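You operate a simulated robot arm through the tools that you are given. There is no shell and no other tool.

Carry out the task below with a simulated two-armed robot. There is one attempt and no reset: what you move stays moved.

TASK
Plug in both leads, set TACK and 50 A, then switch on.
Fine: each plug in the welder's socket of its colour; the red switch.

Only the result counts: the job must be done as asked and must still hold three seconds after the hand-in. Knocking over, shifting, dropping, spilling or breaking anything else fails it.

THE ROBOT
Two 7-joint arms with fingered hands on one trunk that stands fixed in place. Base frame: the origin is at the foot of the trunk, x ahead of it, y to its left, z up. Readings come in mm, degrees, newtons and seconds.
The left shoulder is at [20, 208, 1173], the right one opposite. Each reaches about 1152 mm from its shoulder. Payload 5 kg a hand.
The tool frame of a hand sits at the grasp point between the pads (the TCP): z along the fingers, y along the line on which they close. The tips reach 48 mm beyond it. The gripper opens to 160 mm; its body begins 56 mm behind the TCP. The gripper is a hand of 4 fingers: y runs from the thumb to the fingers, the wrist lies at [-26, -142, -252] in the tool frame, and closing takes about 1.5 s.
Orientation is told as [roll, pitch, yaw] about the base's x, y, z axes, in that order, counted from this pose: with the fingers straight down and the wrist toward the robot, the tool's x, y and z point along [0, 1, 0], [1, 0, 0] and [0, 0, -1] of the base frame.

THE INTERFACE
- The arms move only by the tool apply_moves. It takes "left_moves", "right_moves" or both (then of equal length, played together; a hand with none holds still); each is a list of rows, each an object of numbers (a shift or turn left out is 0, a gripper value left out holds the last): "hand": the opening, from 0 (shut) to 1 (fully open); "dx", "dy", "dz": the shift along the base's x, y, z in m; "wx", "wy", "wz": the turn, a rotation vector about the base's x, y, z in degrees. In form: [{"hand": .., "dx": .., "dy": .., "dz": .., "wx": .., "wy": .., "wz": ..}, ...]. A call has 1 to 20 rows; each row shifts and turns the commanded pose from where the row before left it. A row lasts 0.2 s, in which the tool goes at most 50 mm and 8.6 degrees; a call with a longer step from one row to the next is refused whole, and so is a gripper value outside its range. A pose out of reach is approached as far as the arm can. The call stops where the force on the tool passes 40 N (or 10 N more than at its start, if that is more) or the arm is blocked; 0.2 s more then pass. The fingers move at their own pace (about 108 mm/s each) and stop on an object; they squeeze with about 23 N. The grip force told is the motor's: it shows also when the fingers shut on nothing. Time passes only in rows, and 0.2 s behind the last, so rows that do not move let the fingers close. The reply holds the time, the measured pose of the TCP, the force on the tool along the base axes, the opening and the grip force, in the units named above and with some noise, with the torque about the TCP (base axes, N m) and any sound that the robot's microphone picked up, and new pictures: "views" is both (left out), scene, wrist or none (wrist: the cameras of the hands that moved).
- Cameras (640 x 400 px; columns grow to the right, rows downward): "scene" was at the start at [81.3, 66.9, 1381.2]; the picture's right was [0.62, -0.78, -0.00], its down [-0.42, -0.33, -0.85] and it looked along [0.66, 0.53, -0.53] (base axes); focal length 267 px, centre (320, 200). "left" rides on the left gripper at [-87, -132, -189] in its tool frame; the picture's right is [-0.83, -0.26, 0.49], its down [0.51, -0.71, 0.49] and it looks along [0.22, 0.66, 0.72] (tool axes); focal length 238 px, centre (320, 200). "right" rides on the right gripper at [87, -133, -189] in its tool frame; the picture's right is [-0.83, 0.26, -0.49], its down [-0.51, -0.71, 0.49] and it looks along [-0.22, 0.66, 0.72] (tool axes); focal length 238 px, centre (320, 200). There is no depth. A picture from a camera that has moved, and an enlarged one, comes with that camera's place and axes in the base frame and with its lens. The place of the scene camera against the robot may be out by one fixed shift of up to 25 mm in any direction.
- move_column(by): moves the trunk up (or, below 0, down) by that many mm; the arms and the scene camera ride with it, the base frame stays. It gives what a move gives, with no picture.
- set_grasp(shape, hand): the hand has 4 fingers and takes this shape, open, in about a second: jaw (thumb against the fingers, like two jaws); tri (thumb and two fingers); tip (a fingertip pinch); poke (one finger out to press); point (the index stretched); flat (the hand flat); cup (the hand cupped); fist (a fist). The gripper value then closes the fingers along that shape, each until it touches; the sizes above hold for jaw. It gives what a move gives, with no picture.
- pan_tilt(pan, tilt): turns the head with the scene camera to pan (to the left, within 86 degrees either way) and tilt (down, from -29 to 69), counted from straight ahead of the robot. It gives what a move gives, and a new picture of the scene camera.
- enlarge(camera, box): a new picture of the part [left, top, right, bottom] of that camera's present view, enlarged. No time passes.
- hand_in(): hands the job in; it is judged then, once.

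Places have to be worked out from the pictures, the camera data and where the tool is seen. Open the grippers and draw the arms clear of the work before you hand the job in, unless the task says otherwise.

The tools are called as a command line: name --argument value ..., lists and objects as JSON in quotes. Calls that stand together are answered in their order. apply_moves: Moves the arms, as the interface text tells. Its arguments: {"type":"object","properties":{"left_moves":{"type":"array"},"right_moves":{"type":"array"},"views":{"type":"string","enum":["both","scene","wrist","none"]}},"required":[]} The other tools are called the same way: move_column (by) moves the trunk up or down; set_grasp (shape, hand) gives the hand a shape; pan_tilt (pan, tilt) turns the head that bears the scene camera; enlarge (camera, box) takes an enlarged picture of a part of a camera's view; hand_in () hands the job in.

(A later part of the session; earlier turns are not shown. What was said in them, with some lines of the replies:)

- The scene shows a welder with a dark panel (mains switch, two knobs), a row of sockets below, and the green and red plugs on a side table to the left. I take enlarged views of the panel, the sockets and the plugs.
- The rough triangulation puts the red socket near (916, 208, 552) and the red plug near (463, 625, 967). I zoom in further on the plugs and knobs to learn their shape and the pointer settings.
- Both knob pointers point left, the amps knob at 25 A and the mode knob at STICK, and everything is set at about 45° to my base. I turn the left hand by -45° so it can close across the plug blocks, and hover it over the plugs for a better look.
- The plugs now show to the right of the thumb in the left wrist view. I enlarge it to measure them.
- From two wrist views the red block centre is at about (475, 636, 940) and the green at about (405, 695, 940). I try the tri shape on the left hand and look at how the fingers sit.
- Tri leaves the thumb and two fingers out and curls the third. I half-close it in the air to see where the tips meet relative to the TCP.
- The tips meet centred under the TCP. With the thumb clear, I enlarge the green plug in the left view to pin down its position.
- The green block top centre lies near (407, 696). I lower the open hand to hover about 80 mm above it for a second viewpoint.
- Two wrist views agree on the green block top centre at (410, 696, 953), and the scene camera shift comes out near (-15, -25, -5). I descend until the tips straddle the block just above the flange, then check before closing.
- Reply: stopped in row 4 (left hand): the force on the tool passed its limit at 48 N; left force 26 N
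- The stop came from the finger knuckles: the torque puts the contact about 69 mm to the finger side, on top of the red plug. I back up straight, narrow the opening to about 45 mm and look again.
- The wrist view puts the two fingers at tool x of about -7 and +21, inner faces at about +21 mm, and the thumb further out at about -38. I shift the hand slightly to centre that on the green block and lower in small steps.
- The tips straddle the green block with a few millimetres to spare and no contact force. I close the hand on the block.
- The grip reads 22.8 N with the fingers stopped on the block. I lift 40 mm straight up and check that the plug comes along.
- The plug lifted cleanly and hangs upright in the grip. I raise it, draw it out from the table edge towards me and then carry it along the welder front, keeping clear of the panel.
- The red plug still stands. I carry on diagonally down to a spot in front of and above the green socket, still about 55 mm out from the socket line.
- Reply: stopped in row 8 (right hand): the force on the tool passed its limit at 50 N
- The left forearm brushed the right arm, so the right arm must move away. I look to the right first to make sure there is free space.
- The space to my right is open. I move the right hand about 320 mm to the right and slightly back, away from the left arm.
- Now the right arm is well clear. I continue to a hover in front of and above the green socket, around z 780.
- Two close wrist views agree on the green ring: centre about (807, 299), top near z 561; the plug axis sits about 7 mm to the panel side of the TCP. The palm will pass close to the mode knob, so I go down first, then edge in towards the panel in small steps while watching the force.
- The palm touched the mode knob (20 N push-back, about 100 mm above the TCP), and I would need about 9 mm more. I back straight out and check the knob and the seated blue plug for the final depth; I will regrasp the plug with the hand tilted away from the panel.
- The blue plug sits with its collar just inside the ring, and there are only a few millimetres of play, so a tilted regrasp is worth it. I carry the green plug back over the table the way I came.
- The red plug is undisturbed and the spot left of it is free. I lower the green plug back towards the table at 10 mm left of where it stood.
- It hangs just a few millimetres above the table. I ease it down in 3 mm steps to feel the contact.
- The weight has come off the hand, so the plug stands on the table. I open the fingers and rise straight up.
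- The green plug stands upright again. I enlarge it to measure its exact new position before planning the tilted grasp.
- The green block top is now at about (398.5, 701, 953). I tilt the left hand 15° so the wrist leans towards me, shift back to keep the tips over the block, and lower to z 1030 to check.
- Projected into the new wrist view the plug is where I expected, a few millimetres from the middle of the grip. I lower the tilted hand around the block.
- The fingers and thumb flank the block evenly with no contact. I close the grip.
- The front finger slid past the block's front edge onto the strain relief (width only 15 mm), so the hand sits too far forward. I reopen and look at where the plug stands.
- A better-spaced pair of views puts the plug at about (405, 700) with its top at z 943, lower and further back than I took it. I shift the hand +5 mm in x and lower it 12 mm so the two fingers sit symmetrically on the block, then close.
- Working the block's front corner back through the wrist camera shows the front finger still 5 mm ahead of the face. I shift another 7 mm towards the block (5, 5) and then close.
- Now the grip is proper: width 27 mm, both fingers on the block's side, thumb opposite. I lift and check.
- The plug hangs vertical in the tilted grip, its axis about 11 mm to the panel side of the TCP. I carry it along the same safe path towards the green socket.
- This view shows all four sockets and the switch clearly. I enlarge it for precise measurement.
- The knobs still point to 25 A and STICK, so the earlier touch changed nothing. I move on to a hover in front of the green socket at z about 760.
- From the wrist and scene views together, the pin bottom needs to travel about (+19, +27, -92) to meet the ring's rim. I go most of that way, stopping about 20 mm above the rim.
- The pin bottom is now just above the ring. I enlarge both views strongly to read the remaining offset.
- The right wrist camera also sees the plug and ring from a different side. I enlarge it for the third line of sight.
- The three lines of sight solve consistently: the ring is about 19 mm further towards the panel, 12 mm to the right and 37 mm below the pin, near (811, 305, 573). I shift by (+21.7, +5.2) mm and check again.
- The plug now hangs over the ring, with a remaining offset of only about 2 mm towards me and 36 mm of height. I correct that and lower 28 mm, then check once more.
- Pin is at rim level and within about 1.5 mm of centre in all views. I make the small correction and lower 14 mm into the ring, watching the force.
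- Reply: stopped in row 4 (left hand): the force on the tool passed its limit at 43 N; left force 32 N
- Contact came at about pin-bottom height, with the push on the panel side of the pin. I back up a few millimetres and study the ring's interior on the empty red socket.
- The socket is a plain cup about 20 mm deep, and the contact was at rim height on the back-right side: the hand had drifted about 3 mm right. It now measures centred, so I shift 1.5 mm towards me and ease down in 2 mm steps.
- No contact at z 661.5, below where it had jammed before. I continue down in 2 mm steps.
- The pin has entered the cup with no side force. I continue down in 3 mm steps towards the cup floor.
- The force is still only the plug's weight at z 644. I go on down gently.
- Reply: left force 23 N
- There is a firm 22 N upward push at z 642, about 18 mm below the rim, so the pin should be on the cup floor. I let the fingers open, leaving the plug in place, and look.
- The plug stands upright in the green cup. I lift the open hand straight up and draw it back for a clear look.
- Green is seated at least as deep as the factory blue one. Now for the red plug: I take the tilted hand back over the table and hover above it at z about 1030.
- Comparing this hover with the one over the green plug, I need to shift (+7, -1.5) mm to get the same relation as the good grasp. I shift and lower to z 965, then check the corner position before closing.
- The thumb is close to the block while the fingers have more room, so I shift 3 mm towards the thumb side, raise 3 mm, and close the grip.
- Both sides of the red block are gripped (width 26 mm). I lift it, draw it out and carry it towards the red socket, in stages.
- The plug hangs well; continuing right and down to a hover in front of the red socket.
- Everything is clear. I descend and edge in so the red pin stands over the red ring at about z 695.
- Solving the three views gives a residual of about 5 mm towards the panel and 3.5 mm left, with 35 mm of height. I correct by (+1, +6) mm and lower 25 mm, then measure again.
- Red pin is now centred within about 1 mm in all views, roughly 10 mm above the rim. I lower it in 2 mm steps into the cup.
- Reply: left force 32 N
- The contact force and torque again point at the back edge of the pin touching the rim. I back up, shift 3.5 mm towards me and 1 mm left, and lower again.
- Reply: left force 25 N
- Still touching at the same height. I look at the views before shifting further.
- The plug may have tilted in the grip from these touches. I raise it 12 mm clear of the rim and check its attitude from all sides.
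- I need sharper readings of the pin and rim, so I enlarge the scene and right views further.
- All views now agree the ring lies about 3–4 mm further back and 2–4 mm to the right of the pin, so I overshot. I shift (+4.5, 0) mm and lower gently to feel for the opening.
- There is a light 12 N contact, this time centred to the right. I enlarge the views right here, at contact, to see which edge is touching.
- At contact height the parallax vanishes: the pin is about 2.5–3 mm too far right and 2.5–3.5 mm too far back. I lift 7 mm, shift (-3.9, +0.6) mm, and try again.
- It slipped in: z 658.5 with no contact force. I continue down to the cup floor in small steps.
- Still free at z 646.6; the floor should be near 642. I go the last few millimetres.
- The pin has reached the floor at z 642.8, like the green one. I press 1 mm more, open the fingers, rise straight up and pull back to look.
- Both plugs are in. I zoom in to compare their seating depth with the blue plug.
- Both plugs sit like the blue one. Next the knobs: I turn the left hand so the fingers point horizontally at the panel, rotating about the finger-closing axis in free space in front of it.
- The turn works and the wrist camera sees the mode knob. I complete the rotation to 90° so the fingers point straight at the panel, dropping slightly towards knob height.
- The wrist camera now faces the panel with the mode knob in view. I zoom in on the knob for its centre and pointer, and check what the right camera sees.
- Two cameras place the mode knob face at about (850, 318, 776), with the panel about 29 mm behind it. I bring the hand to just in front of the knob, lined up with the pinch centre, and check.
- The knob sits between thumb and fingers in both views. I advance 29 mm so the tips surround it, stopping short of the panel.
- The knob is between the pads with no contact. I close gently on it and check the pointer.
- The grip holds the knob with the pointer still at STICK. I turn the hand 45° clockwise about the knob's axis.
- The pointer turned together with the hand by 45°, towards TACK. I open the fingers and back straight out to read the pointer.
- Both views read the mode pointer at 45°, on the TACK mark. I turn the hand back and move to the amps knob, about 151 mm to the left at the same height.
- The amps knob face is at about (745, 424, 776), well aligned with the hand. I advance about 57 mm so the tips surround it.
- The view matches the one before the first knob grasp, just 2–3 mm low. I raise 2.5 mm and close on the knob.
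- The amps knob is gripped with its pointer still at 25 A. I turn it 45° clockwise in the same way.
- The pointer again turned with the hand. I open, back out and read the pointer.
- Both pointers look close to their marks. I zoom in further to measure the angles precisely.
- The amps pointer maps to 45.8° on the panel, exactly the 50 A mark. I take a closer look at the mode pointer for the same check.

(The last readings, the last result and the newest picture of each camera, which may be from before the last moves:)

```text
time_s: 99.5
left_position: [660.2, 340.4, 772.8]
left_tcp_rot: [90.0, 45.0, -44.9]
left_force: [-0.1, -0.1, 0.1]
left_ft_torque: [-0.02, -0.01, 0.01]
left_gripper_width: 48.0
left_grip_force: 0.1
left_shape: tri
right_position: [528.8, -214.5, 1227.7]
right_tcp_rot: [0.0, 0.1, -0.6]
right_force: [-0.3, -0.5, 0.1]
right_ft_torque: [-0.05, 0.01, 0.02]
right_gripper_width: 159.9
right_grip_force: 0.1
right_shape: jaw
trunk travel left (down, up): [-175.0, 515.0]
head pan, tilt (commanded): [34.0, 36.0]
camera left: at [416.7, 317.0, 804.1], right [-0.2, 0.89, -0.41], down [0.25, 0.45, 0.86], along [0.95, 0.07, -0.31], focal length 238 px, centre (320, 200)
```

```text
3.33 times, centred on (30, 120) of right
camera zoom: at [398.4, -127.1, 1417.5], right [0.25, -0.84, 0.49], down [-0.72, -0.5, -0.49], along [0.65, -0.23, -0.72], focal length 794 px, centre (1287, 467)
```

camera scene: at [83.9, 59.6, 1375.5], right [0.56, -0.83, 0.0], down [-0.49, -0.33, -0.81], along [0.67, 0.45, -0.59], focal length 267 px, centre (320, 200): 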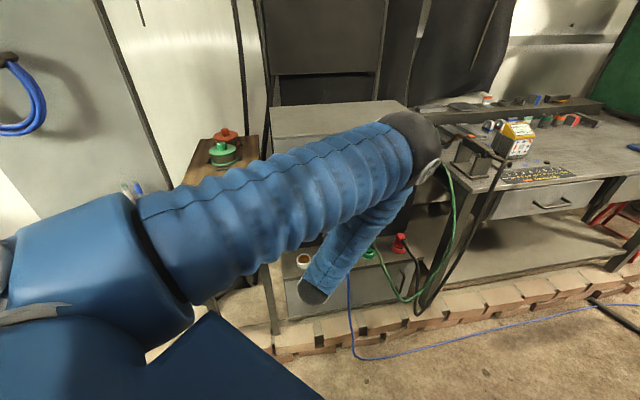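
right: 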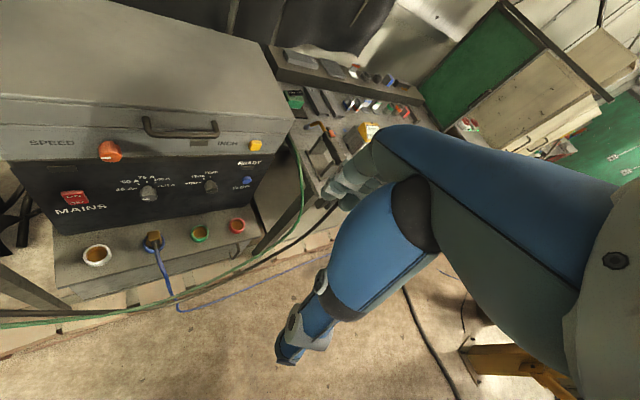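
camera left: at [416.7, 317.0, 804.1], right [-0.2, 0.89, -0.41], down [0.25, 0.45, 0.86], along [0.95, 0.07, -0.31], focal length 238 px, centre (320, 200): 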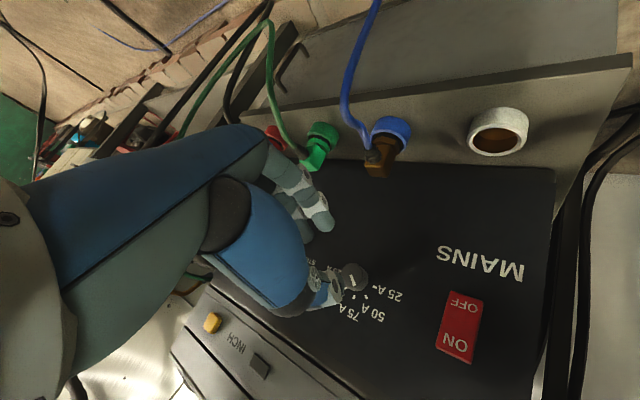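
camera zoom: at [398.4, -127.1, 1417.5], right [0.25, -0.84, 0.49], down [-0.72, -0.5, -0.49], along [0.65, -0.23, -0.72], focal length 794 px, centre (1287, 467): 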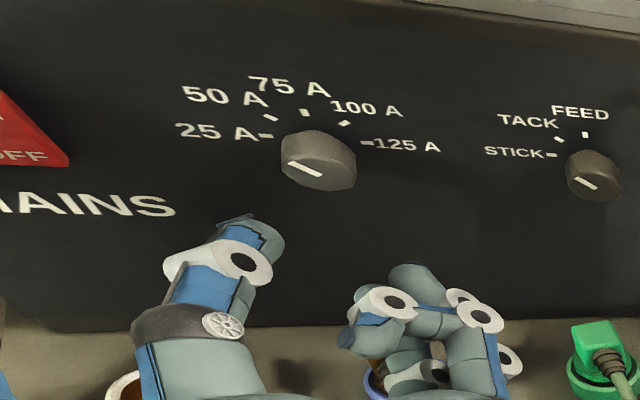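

Mode pointer maps to 46°, right on TACK. Next the red switch: I switch the left hand to the poke shape while turning it back upright and moving left towards the MAINS switch.

set_grasp --hand "left" --shape "poke"

apply_moves --left_moves '[{"wx": -5.3, "wy": -5.3, "dx": -0.015, "dy": 0.015, "dz": 0.003}, {"wx": -5.3, "wy": -5.3, "dx": -0.015, "dy": 0.015, "dz": 0.003}, {"wx": -5.3, "wy": -5.3, "dx": -0.015, "dy": 0.015, "dz": 0.003}, {"wx": -5.3, "wy": -5.3, "dx": -0.015, "dy": 0.015, "dz": 0.003}, {"wx": -5.3, "wy": -5.3, "dx": -0.01, "dy": 0.01, "dz": 0.003}, {"wx": -5.3, "wy": -5.3, "dx": -0.01, "dy": 0.01, "dz": 0.003}, {}]' --views "both"

enlarge --camera "left" --box '[230, 130, 470, 330]'

enlarge --camera "right" --box '[0, 50, 160, 190]'

```text
time_s: 100.4
left_position: [660.1, 341.1, 771.8]
left_tcp_rot: [90.1, 45.0, -44.9]
left_force: [0.6, 0.1, 0.9]
left_ft_torque: [0.0, -0.06, 0.01]
left_gripper_width: 0.0
left_grip_force: 0.1
left_shape: poke
right_position: [528.0, -215.7, 1227.2]
right_tcp_rot: [-0.1, 0.0, -0.6]
right_force: [-0.4, 0.4, 0.4]
right_ft_torque: [-0.03, 0.0, -0.04]
right_gripper_width: 160.0
right_grip_force: 0.0
right_shape: jaw
trunk travel left (down, up): [-175.0, 515.0]
head pan, tilt (commanded): [34.0, 36.0]
```

```text
time_s: 102.0
left_position: [579.1, 422.4, 790.2]
left_tcp_rot: [90.1, 0.0, -45.0]
left_force: [-0.3, -0.5, -0.1]
left_ft_torque: [0.0, -0.04, 0.02]
left_gripper_width: 0.0
left_grip_force: 0.0
left_shape: poke
right_position: [527.6, -216.4, 1227.9]
right_tcp_rot: [0.0, 0.1, -0.7]
right_force: [-0.3, -0.3, -0.8]
right_ft_torque: [0.04, 0.03, 0.02]
right_gripper_width: 159.8
right_grip_force: 0.1
right_shape: jaw
trunk travel left (down, up): [-175.0, 515.0]
head pan, tilt (commanded): [34.0, 36.0]
camera scene: at [83.9, 59.4, 1375.6], right [0.56, -0.83, 0.0], down [-0.49, -0.33, -0.81], along [0.67, 0.45, -0.59], focal length 267 px, centre (320, 200)
camera left: at [351.0, 382.6, 702.2], right [0.16, 0.53, -0.83], down [-0.16, 0.85, 0.51], along [0.97, 0.05, 0.22], focal length 238 px, centre (320, 200)
```

scene: 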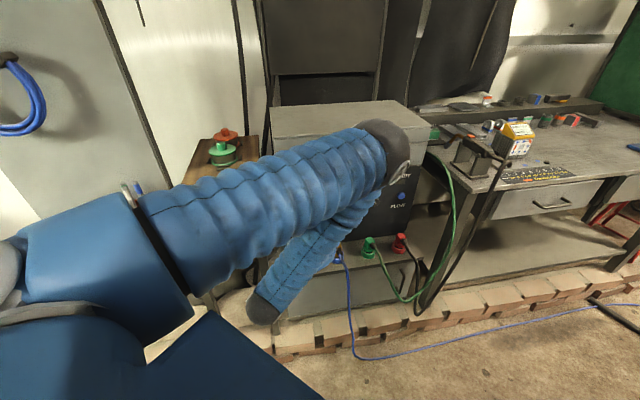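
left: 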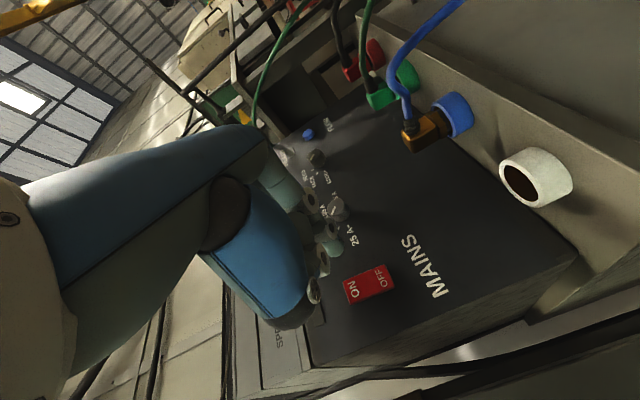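

```text
2.00 times, centred on (350, 230) of left
camera zoom: at [351.0, 382.6, 702.2], right [0.16, 0.53, -0.83], down [-0.16, 0.85, 0.51], along [0.97, 0.05, 0.22], focal length 477 px, centre (260, 140)
```

zoom: 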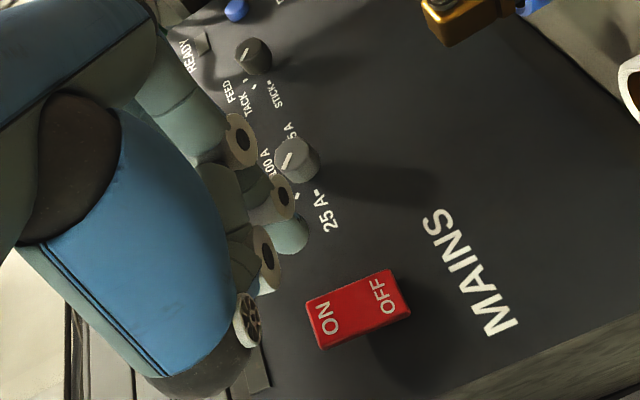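

```text
2.86 times, centred on (80, 120) of right
camera zoom: at [397.9, -128.0, 1417.5], right [0.25, -0.84, 0.49], down [-0.72, -0.5, -0.49], along [0.65, -0.23, -0.72], focal length 681 px, centre (1006, 429)
```

zoom: 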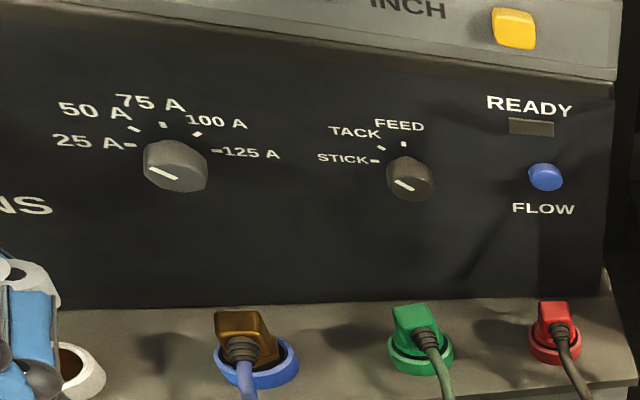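

Triangulated from two wrist views, the ON half of the switch is centred at about (663, 528, 798) and the OFF half at z 761. The poking fingertip is about 70 mm ahead of the TCP, so I move to a hover in front of the ON half.

apply_moves --left_moves '[{"dx": 0.0, "dy": 0.0226, "dz": 0.0105}, {"dx": 0.0, "dy": 0.0226, "dz": 0.0105}, {}]' --views "both"

enlarge --camera "left" --box '[260, 180, 420, 320]'

enlarge --camera "right" --box '[0, 0, 160, 140]'

```text
time_s: 102.8
left_position: [578.6, 469.0, 811.2]
left_tcp_rot: [90.1, 0.0, -45.0]
left_force: [0.0, 0.4, -1.1]
left_ft_torque: [-0.02, 0.01, 0.05]
left_gripper_width: 0.0
left_grip_force: 0.1
left_shape: poke
right_position: [528.6, -215.7, 1227.8]
right_tcp_rot: [0.0, 0.1, -0.7]
right_force: [0.2, 0.8, -0.8]
right_ft_torque: [0.03, -0.01, -0.01]
right_gripper_width: 160.0
right_grip_force: 0.1
right_shape: jaw
trunk travel left (down, up): [-175.0, 515.0]
head pan, tilt (commanded): [34.0, 36.0]
camera scene: at [84.0, 59.6, 1375.5], right [0.56, -0.83, 0.0], down [-0.49, -0.33, -0.81], along [0.67, 0.45, -0.59], focal length 267 px, centre (320, 200)
camera left: at [350.5, 428.9, 723.1], right [0.16, 0.53, -0.83], down [-0.16, 0.85, 0.51], along [0.97, 0.05, 0.22], focal length 238 px, centre (320, 200)
```

scene: 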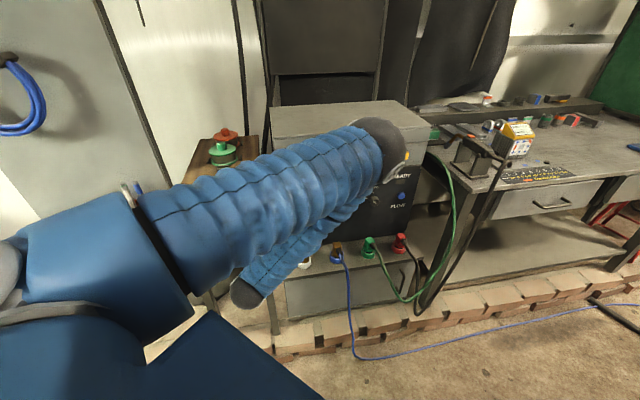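
left: 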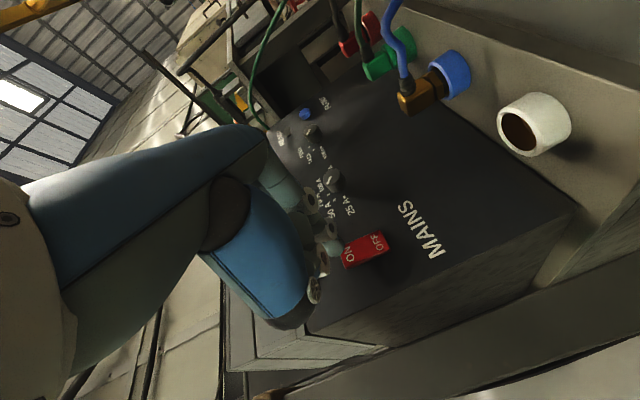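

```text
2.86 times, centred on (340, 250) of left
camera zoom: at [350.5, 428.9, 723.1], right [0.16, 0.53, -0.83], down [-0.16, 0.85, 0.51], along [0.97, 0.05, 0.22], focal length 681 px, centre (263, 57)
```

zoom: 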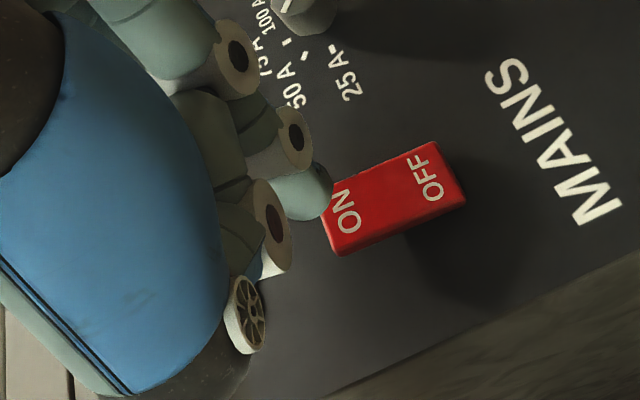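

```text
2.86 times, centred on (80, 70) of right
camera zoom: at [397.9, -127.8, 1417.5], right [0.25, -0.84, 0.49], down [-0.72, -0.5, -0.49], along [0.65, -0.23, -0.72], focal length 681 px, centre (1006, 571)
```

zoom: 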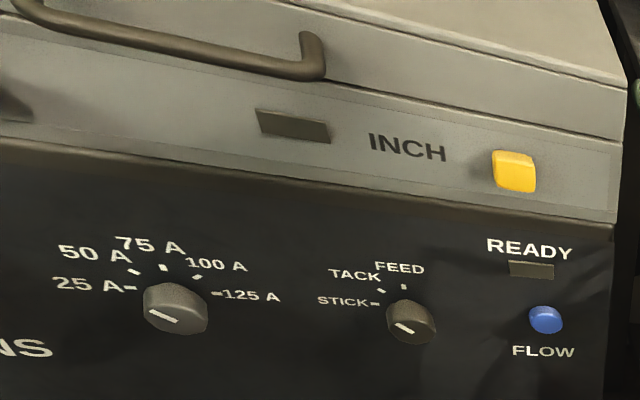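

The fingertip lines up with the ON half. I advance towards it, then press in small steps.

apply_moves --left_moves '[{"dx": 0.007, "dy": 0.007}, {"dx": 0.007, "dy": 0.007}, {"dx": 0.004, "dy": 0.004}, {"dx": 0.0025, "dy": 0.0025}, {"dx": 0.002, "dy": 0.002}, {"dx": 0.002, "dy": 0.002}, {}]' --views "wrist"

enlarge --camera "left" --box '[260, 180, 420, 320]'

```text
time_s: 104.4
left_position: [605.6, 491.8, 810.8]
left_tcp_rot: [90.2, 0.0, -45.0]
left_force: [-0.3, 0.0, 1.4]
left_ft_torque: [0.0, 0.03, 0.0]
left_gripper_width: 0.0
left_grip_force: 0.0
left_shape: poke
right_position: [529.3, -216.7, 1227.6]
right_tcp_rot: [0.0, 0.1, -0.6]
right_force: [-0.1, -0.7, -0.1]
right_ft_torque: [-0.01, -0.01, 0.02]
right_gripper_width: 159.4
right_grip_force: 0.2
right_shape: jaw
trunk travel left (down, up): [-175.0, 515.0]
head pan, tilt (commanded): [34.0, 36.0]
camera left: at [377.1, 452.3, 723.3], right [0.16, 0.53, -0.83], down [-0.15, 0.85, 0.51], along [0.97, 0.05, 0.22], focal length 238 px, centre (320, 200)
```

left: 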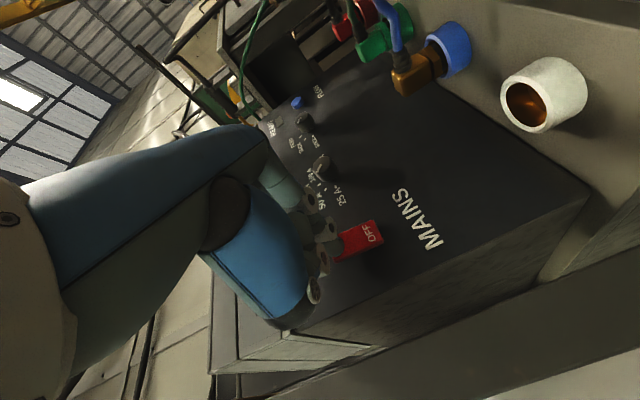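

```text
2.86 times, centred on (340, 250) of left
camera zoom: at [377.1, 452.3, 723.3], right [0.16, 0.53, -0.83], down [-0.15, 0.85, 0.51], along [0.97, 0.05, 0.22], focal length 681 px, centre (263, 57)
```

zoom: 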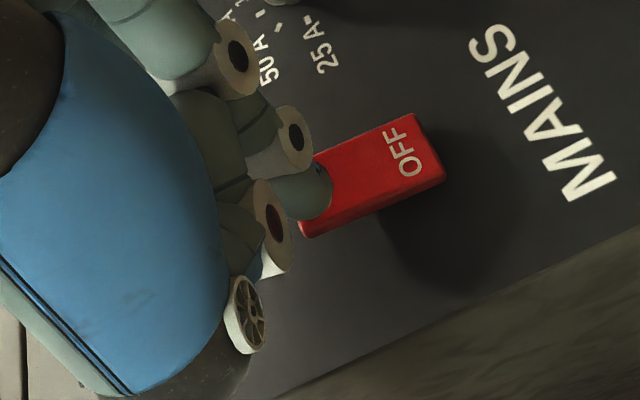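

The fingertip covers ON but has not touched yet. I keep pressing forward in small steps.

apply_moves --left_moves '[{"dx": 0.002, "dy": 0.002}, {"dx": 0.002, "dy": 0.002}, {"dx": 0.002, "dy": 0.002}, {}]' --views "none"

```text
time_s: 105.4
left_position: [610.2, 498.4, 810.0]
left_tcp_rot: [90.1, 0.0, -44.9]
left_force: [0.1, -0.1, 0.5]
left_ft_torque: [-0.01, -0.01, 0.03]
left_gripper_width: 0.3
left_grip_force: 0.1
left_shape: poke
right_position: [528.9, -215.5, 1227.4]
right_tcp_rot: [0.0, 0.0, -0.6]
right_force: [0.1, 0.5, -0.3]
right_ft_torque: [0.03, -0.03, -0.01]
right_gripper_width: 160.0
right_grip_force: 0.1
right_shape: jaw
trunk travel left (down, up): [-175.0, 515.0]
head pan, tilt (commanded): [34.0, 36.0]
```

Still no contact, so the fingertip is a bit shorter than I assumed. I continue and look.

apply_moves --left_moves '[{"dx": 0.002, "dy": 0.002}, {"dx": 0.002, "dy": 0.002}, {"dx": 0.002, "dy": 0.002}, {}]' --views "wrist"

enlarge --camera "left" --box '[280, 200, 380, 290]'

```text
time_s: 106.4
left_position: [616.3, 504.8, 810.7]
left_tcp_rot: [90.1, 0.0, -45.0]
left_force: [-0.9, 0.6, -0.4]
left_ft_torque: [-0.01, -0.02, -0.01]
left_gripper_width: 0.0
left_grip_force: 0.0
left_shape: poke
right_position: [527.0, -215.0, 1227.5]
right_tcp_rot: [0.0, 0.2, -0.6]
right_force: [0.6, -0.4, -0.7]
right_ft_torque: [0.0, -0.02, 0.05]
right_gripper_width: 159.8
right_grip_force: 0.1
right_shape: jaw
trunk travel left (down, up): [-175.0, 515.0]
head pan, tilt (commanded): [34.0, 36.0]
camera left: at [389.4, 464.6, 723.5], right [0.16, 0.53, -0.83], down [-0.16, 0.85, 0.51], along [0.97, 0.05, 0.22], focal length 238 px, centre (320, 200)
```

left: 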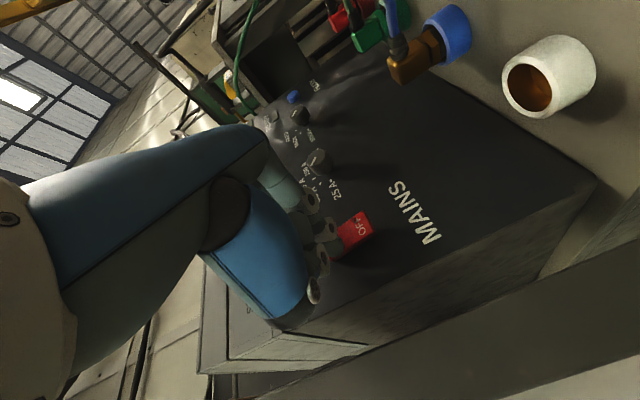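

```text
4.44 times, centred on (330, 245) of left
camera zoom: at [389.4, 464.6, 723.5], right [0.16, 0.53, -0.83], down [-0.16, 0.85, 0.51], along [0.97, 0.05, 0.22], focal length 1059 px, centre (276, 0)
```

zoom: 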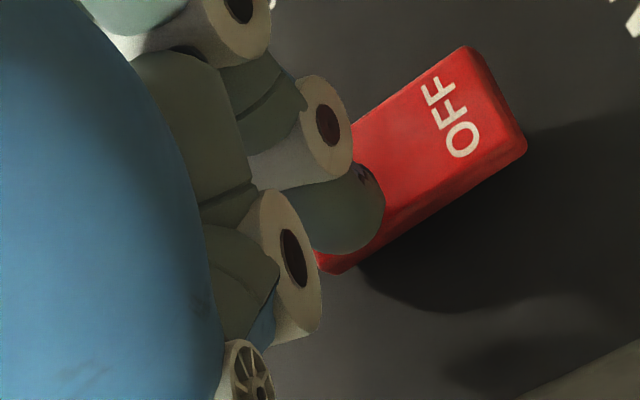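

The tip must be shorter, so it will land slightly left of and below the ON centre. I shift 8 mm right and 5 mm up, then keep pressing.

apply_moves --left_moves '[{"dx": 0.0057, "dy": -0.0057, "dz": 0.005}, {"dx": 0.002, "dy": 0.002}, {"dx": 0.002, "dy": 0.002}, {"dx": 0.002, "dy": 0.002}, {}]' --views "wrist"

enlarge --camera "left" --box '[280, 200, 380, 290]'

```text
time_s: 107.8
left_position: [625.6, 499.7, 815.9]
left_tcp_rot: [89.8, -0.1, -45.2]
left_force: [-17.3, -15.7, 9.0]
left_ft_torque: [-0.05, 0.1, 0.04]
left_gripper_width: 0.2
left_grip_force: 0.0
left_shape: poke
right_position: [527.5, -214.5, 1228.1]
right_tcp_rot: [0.0, 0.0, -0.5]
right_force: [0.6, -0.1, 0.0]
right_ft_torque: [-0.06, -0.03, 0.02]
right_gripper_width: 159.7
right_grip_force: 0.0
right_shape: jaw
trunk travel left (down, up): [-175.0, 515.0]
head pan, tilt (commanded): [34.0, 36.0]
stopped in row 5 (left hand): the force on the tool passed its limit at 41 N (the readings are from after the stop); the commanded pose is now the measured one
camera left: at [398.6, 461.7, 728.7], right [0.16, 0.52, -0.84], down [-0.15, 0.85, 0.5], along [0.98, 0.04, 0.22], focal length 238 px, centre (320, 200)
```

left: 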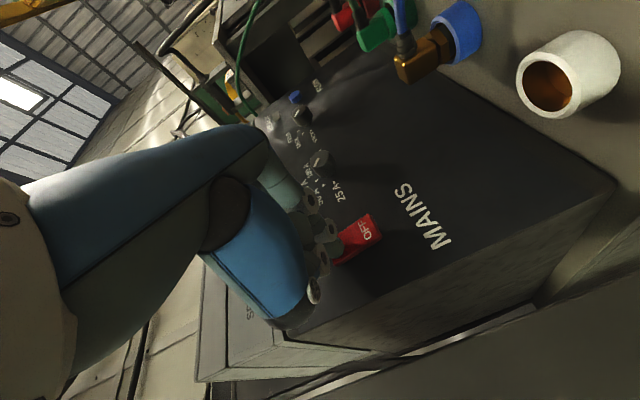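

```text
4.44 times, centred on (330, 245) of left
camera zoom: at [398.6, 461.7, 728.7], right [0.16, 0.52, -0.84], down [-0.15, 0.85, 0.5], along [0.98, 0.04, 0.22], focal length 1059 px, centre (276, 0)
```

zoom: 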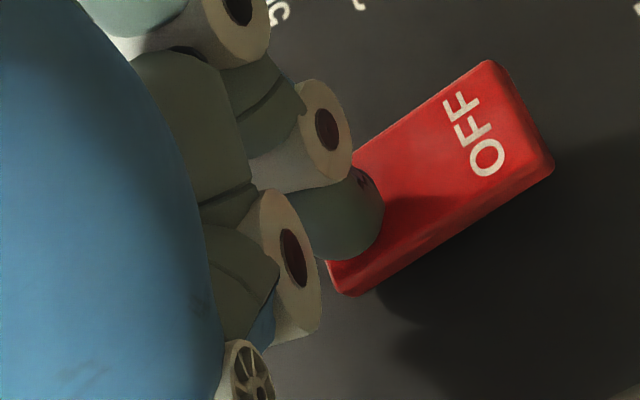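

The finger pressed the rocker with up to 41 N. I back away and look at how the rocker sits now.

apply_moves --left_moves '[{"dx": -0.01, "dy": -0.01}, {"dx": -0.025, "dy": -0.025}, {"dx": -0.025, "dy": -0.025}, {}]' --views "wrist"

enlarge --camera "left" --box '[310, 200, 430, 300]'

enlarge --camera "right" --box '[0, 60, 160, 190]'

```text
time_s: 108.8
left_position: [566.7, 443.9, 814.0]
left_tcp_rot: [89.8, 0.1, -45.3]
left_force: [0.0, 0.2, 0.2]
left_ft_torque: [-0.01, -0.04, -0.04]
left_gripper_width: 0.0
left_grip_force: 0.0
left_shape: poke
right_position: [528.9, -214.4, 1227.6]
right_tcp_rot: [-0.1, 0.1, -0.6]
right_force: [-0.1, 0.9, 0.7]
right_ft_torque: [0.02, 0.02, 0.02]
right_gripper_width: 159.8
right_grip_force: 0.1
right_shape: jaw
trunk travel left (down, up): [-175.0, 515.0]
head pan, tilt (commanded): [34.0, 36.0]
camera left: at [339.3, 404.2, 727.7], right [0.16, 0.52, -0.84], down [-0.15, 0.85, 0.5], along [0.98, 0.05, 0.21], focal length 238 px, centre (320, 200)
```

left: 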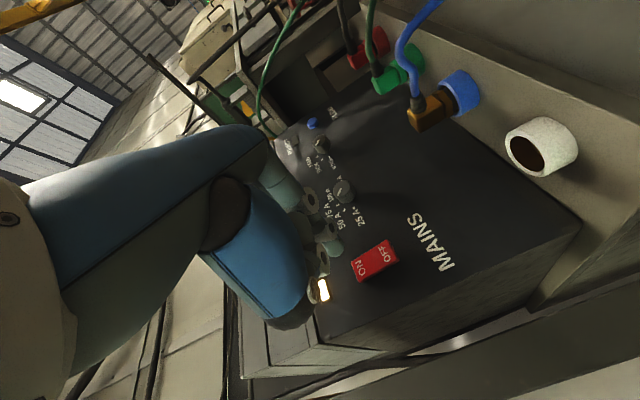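

```text
4.00 times, centred on (370, 250) of left
camera zoom: at [339.3, 404.2, 727.7], right [0.16, 0.52, -0.84], down [-0.15, 0.85, 0.5], along [0.98, 0.05, 0.21], focal length 953 px, centre (120, 0)
```

zoom: 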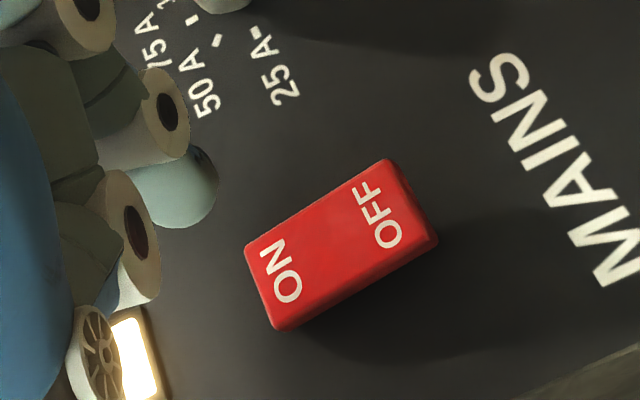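

```text
3.08 times, centred on (80, 125) of right
camera zoom: at [398.5, -126.8, 1417.5], right [0.25, -0.84, 0.49], down [-0.72, -0.5, -0.49], along [0.65, -0.23, -0.72], focal length 733 px, centre (1058, 431)
```

zoom: 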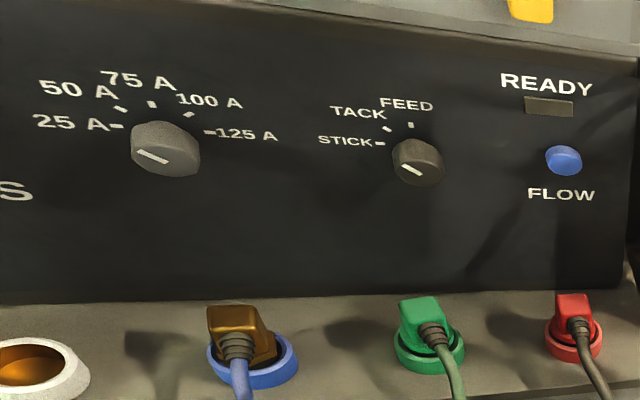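

The lamp above MAINS is now lit and the rocker's OFF end stands proud, so the welder is on. I compare the seating of the three plugs from the side in this view.

enlarge --camera "left" --box '[335, 20, 495, 140]'

enlarge --camera "right" --box '[60, 135, 170, 200]'

```text
3.33 times, centred on (415, 80) of left
camera zoom: at [339.3, 404.2, 727.7], right [0.16, 0.52, -0.84], down [-0.15, 0.85, 0.5], along [0.98, 0.05, 0.21], focal length 794 px, centre (3, 600)
```

zoom: 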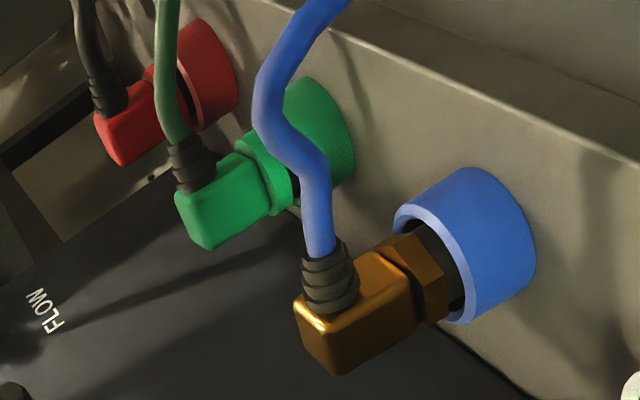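

```text
5.82 times, centred on (115, 168) of right
camera zoom: at [398.5, -126.8, 1417.5], right [0.25, -0.84, 0.49], down [-0.72, -0.5, -0.49], along [0.65, -0.23, -0.72], focal length 1387 px, centre (1513, 389)
```

zoom: 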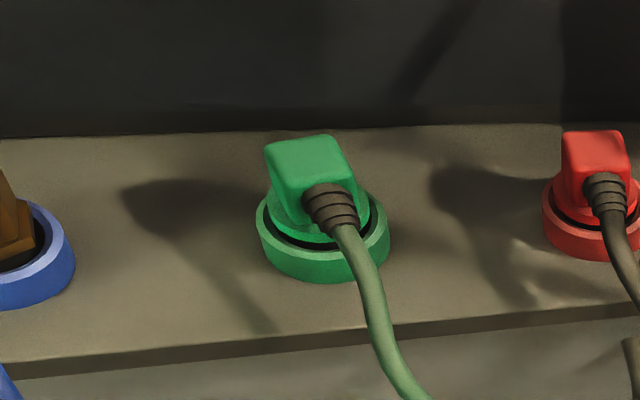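

All three plugs sit alike. I now withdraw the left hand straight back from the panel and raise it clear.

apply_moves --left_moves '[{"dx": -0.025, "dy": -0.025}, {"dx": -0.025, "dy": -0.025}, {"dx": -0.025, "dy": -0.025, "dz": 0.01}, {"dx": -0.01, "dy": -0.01, "dz": 0.03}, {"dz": 0.04}, {"dz": 0.04}, {"dz": 0.04}, {"dz": 0.04}, {"dz": 0.04}, {"dz": 0.04}, {}]' --views "both"

```text
time_s: 111.2
left_position: [602.7, 442.3, 1025.9]
left_tcp_rot: [89.7, -0.1, -45.1]
left_force: [-0.1, -0.2, 1.1]
left_ft_torque: [-0.01, -0.02, 0.02]
left_gripper_width: 0.0
left_grip_force: 0.0
left_shape: poke
left hand out of reach, approached as far as the arm can: row 2, 3, 4, 5, 7, 8, 9, 10
right_position: [529.2, -215.2, 1228.6]
right_tcp_rot: [0.0, 0.1, -0.6]
right_force: [0.6, 0.6, -0.3]
right_ft_torque: [-0.01, 0.06, 0.0]
right_gripper_width: 159.7
right_grip_force: 0.0
right_shape: jaw
trunk travel left (down, up): [-175.0, 515.0]
head pan, tilt (commanded): [34.0, 36.0]
camera scene: at [84.5, 60.0, 1375.4], right [0.56, -0.83, 0.0], down [-0.49, -0.33, -0.81], along [0.67, 0.45, -0.59], focal length 267 px, centre (320, 200)
camera left: at [375.1, 403.8, 939.2], right [0.16, 0.52, -0.84], down [-0.15, 0.85, 0.5], along [0.98, 0.04, 0.21], focal length 238 px, centre (320, 200)
```

scene: 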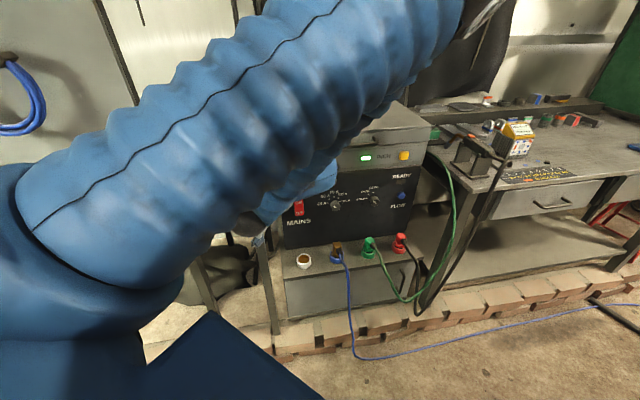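
left: 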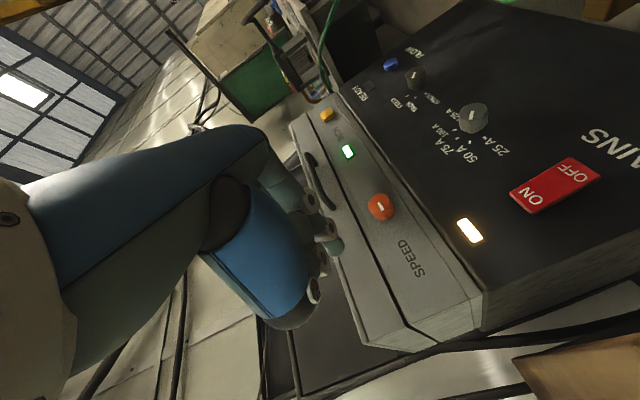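

The arm could not follow fully in this wrist attitude. I rotate the hand back towards fingers-down in stages so that it can retreat.

apply_moves --left_moves '[{"wx": -5.3, "wy": 5.3}, {"wx": -5.3, "wy": 5.3}, {"wx": -5.3, "wy": 5.3}, {"wx": -5.3, "wy": 5.3}, {}]' --views "scene"

```text
time_s: 112.4
left_position: [609.9, 441.4, 1025.2]
left_tcp_rot: [59.7, 0.0, -45.2]
left_force: [-0.2, 0.6, -0.2]
left_ft_torque: [0.04, 0.01, 0.01]
left_gripper_width: 0.0
left_grip_force: 0.0
left_shape: poke
left hand out of reach, approached as far as the arm can: row 1
right_position: [530.0, -215.7, 1228.0]
right_tcp_rot: [0.0, 0.1, -0.7]
right_force: [-0.4, -0.3, 0.1]
right_ft_torque: [0.06, 0.01, 0.04]
right_gripper_width: 159.7
right_grip_force: 0.0
right_shape: jaw
trunk travel left (down, up): [-175.0, 515.0]
head pan, tilt (commanded): [34.0, 36.0]
camera scene: at [84.3, 59.5, 1375.5], right [0.56, -0.83, 0.0], down [-0.49, -0.33, -0.81], along [0.67, 0.45, -0.59], focal length 267 px, centre (320, 200)
```

scene: 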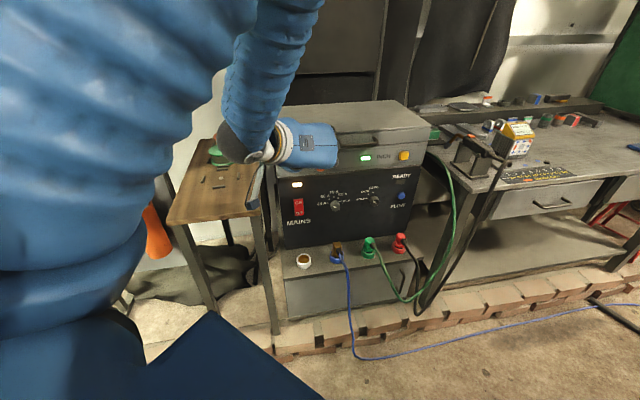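

The arm follows again. I pull back away from the welder while continuing to rotate the fingers down.

apply_moves --left_moves '[{"wx": -5.3, "wy": 5.3, "dx": -0.02, "dy": -0.02}, {"wx": -5.3, "wy": 5.3, "dx": -0.03, "dy": -0.02, "dz": 0.01}, {"wx": -5.3, "wy": 5.3, "dx": -0.03, "dy": -0.01, "dz": 0.02}, {"wx": -5.3, "wy": 5.3, "dx": -0.03, "dy": 0.0, "dz": 0.03}, {"wx": -5.3, "wy": 5.3, "dx": -0.03, "dy": 0.01, "dz": 0.03}, {"wx": -5.3, "wy": 5.3, "dx": -0.02, "dy": 0.02, "dz": 0.03}, {"wx": -5.3, "wy": 5.3, "dx": -0.02, "dy": 0.02, "dz": 0.03}, {"wx": -5.3, "wy": 5.3, "dx": -0.02, "dy": 0.02, "dz": 0.03}, {}]' --views "both"

```text
time_s: 114.4
left_position: [410.2, 461.4, 1205.8]
left_tcp_rot: [-0.2, -0.2, -45.0]
left_force: [0.5, -0.8, 0.4]
left_ft_torque: [0.1, -0.02, -0.01]
left_gripper_width: 0.0
left_grip_force: 0.1
left_shape: poke
right_position: [528.3, -216.9, 1228.7]
right_tcp_rot: [0.1, 0.1, -0.7]
right_force: [-1.0, -0.6, -0.2]
right_ft_torque: [0.07, 0.02, 0.03]
right_gripper_width: 159.7
right_grip_force: 0.0
right_shape: jaw
trunk travel left (down, up): [-175.0, 515.0]
head pan, tilt (commanded): [34.0, 36.0]
camera scene: at [83.6, 58.6, 1375.6], right [0.56, -0.83, 0.0], down [-0.49, -0.33, -0.81], along [0.67, 0.45, -0.59], focal length 267 px, centre (320, 200)
camera left: at [254.6, 495.2, 1394.7], right [-0.77, -0.41, -0.48], down [-0.14, 0.86, -0.49], along [0.62, -0.31, -0.72], focal length 238 px, centre (320, 200)
```

scene: 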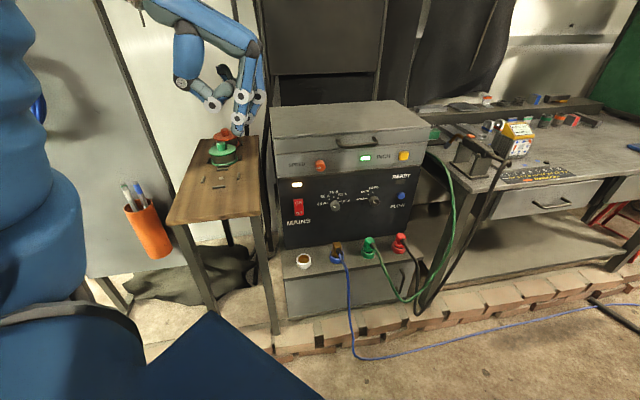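
left: 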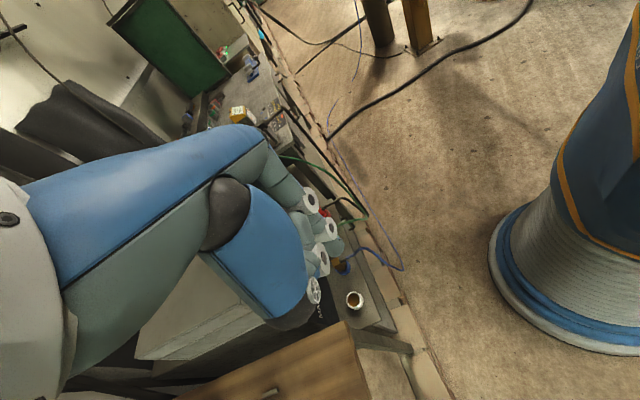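

The arm is clear and the scene camera sees the whole welder. I set the left hand back to an open jaw and zoom in for a final check of the panel and sockets.

set_grasp --hand "left" --shape "jaw"

enlarge --camera "scene" --box '[270, 140, 430, 240]'

enlarge --camera "scene" --box '[290, 215, 430, 285]'

enlarge --camera "scene" --box '[100, 110, 280, 260]'

```text
time_s: 115.3
left_position: [409.5, 461.1, 1204.5]
left_tcp_rot: [-0.2, -0.2, -45.0]
left_force: [0.3, -0.1, -0.1]
left_ft_torque: [0.01, 0.01, 0.0]
left_gripper_width: 160.1
left_grip_force: 0.1
left_shape: jaw
right_position: [528.1, -214.8, 1228.4]
right_tcp_rot: [0.0, 0.2, -0.6]
right_force: [0.1, -0.4, -0.1]
right_ft_torque: [0.02, 0.04, -0.01]
right_gripper_width: 159.7
right_grip_force: 0.0
right_shape: jaw
trunk travel left (down, up): [-175.0, 515.0]
head pan, tilt (commanded): [34.0, 36.0]
```

```text
4.00 times, centred on (350, 190) of scene
camera zoom: at [83.8, 59.8, 1375.5], right [0.56, -0.83, 0.0], down [-0.49, -0.33, -0.81], along [0.67, 0.45, -0.59], focal length 1066 px, centre (200, 240)
```

zoom: 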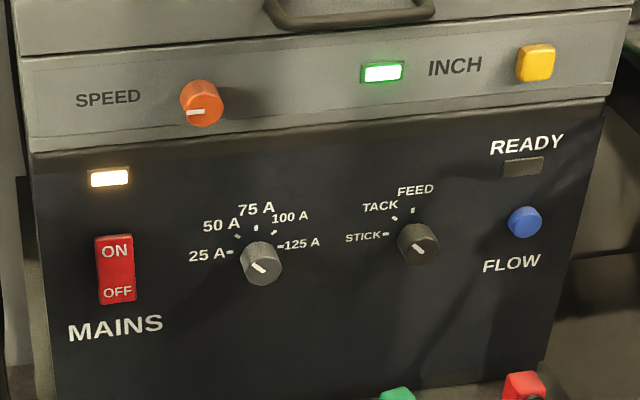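

```text
4.57 times, centred on (360, 250) of scene
camera zoom: at [83.8, 59.8, 1375.5], right [0.56, -0.83, 0.0], down [-0.49, -0.33, -0.81], along [0.67, 0.45, -0.59], focal length 1219 px, centre (137, -29)
```

zoom: 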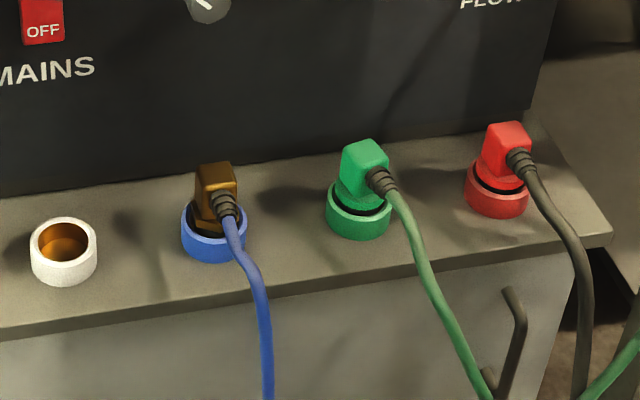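

```text
2.67 times, centred on (190, 185) of scene
camera zoom: at [83.8, 59.8, 1375.5], right [0.56, -0.83, 0.0], down [-0.49, -0.33, -0.81], along [0.67, 0.45, -0.59], focal length 711 px, centre (667, 240)
```

zoom: 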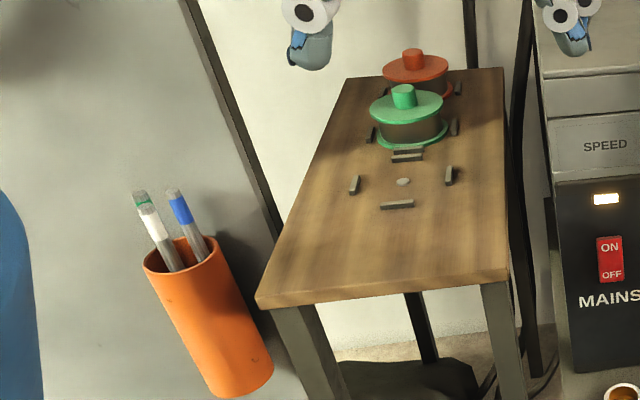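

The panel shows MAINS on with its lamp lit, 50 A and TACK set; the green plug is in the green socket and the red plug in the red one. Nothing else is disturbed, and both hands are open and clear, so I hand the job in.

hand_in

```text
The job is handed in.
```

The welder is set up as asked and I've handed the job in. The tool only confirmed it was received, so I don't have a verdict.

- **Leads:** the green plug is in the green socket and the red plug is in the red one. Both rest on the socket floor, about as deep as the blue plug that was already in.
- **Settings:** the amps knob points at 50 A and the mode knob at TACK. Measured in the camera views, both are within about 1° of their marks.
- **Power:** the red MAINS switch is on and the lamp above it is lit. A green lamp next to INCH also came on. The READY lamp is dark; I don't know what it needs, and nothing in the task called for it.

A few things touched along the way:

- My left hand brushed the red plug while it stood on the table.
- It touched the mode knob once, before I set it.
- The left arm bumped the right arm once.
- The plugs knocked the socket rims a few times during insertion.

The final pictures show nothing knocked over, moved or damaged. Both hands are open and clear of the work.
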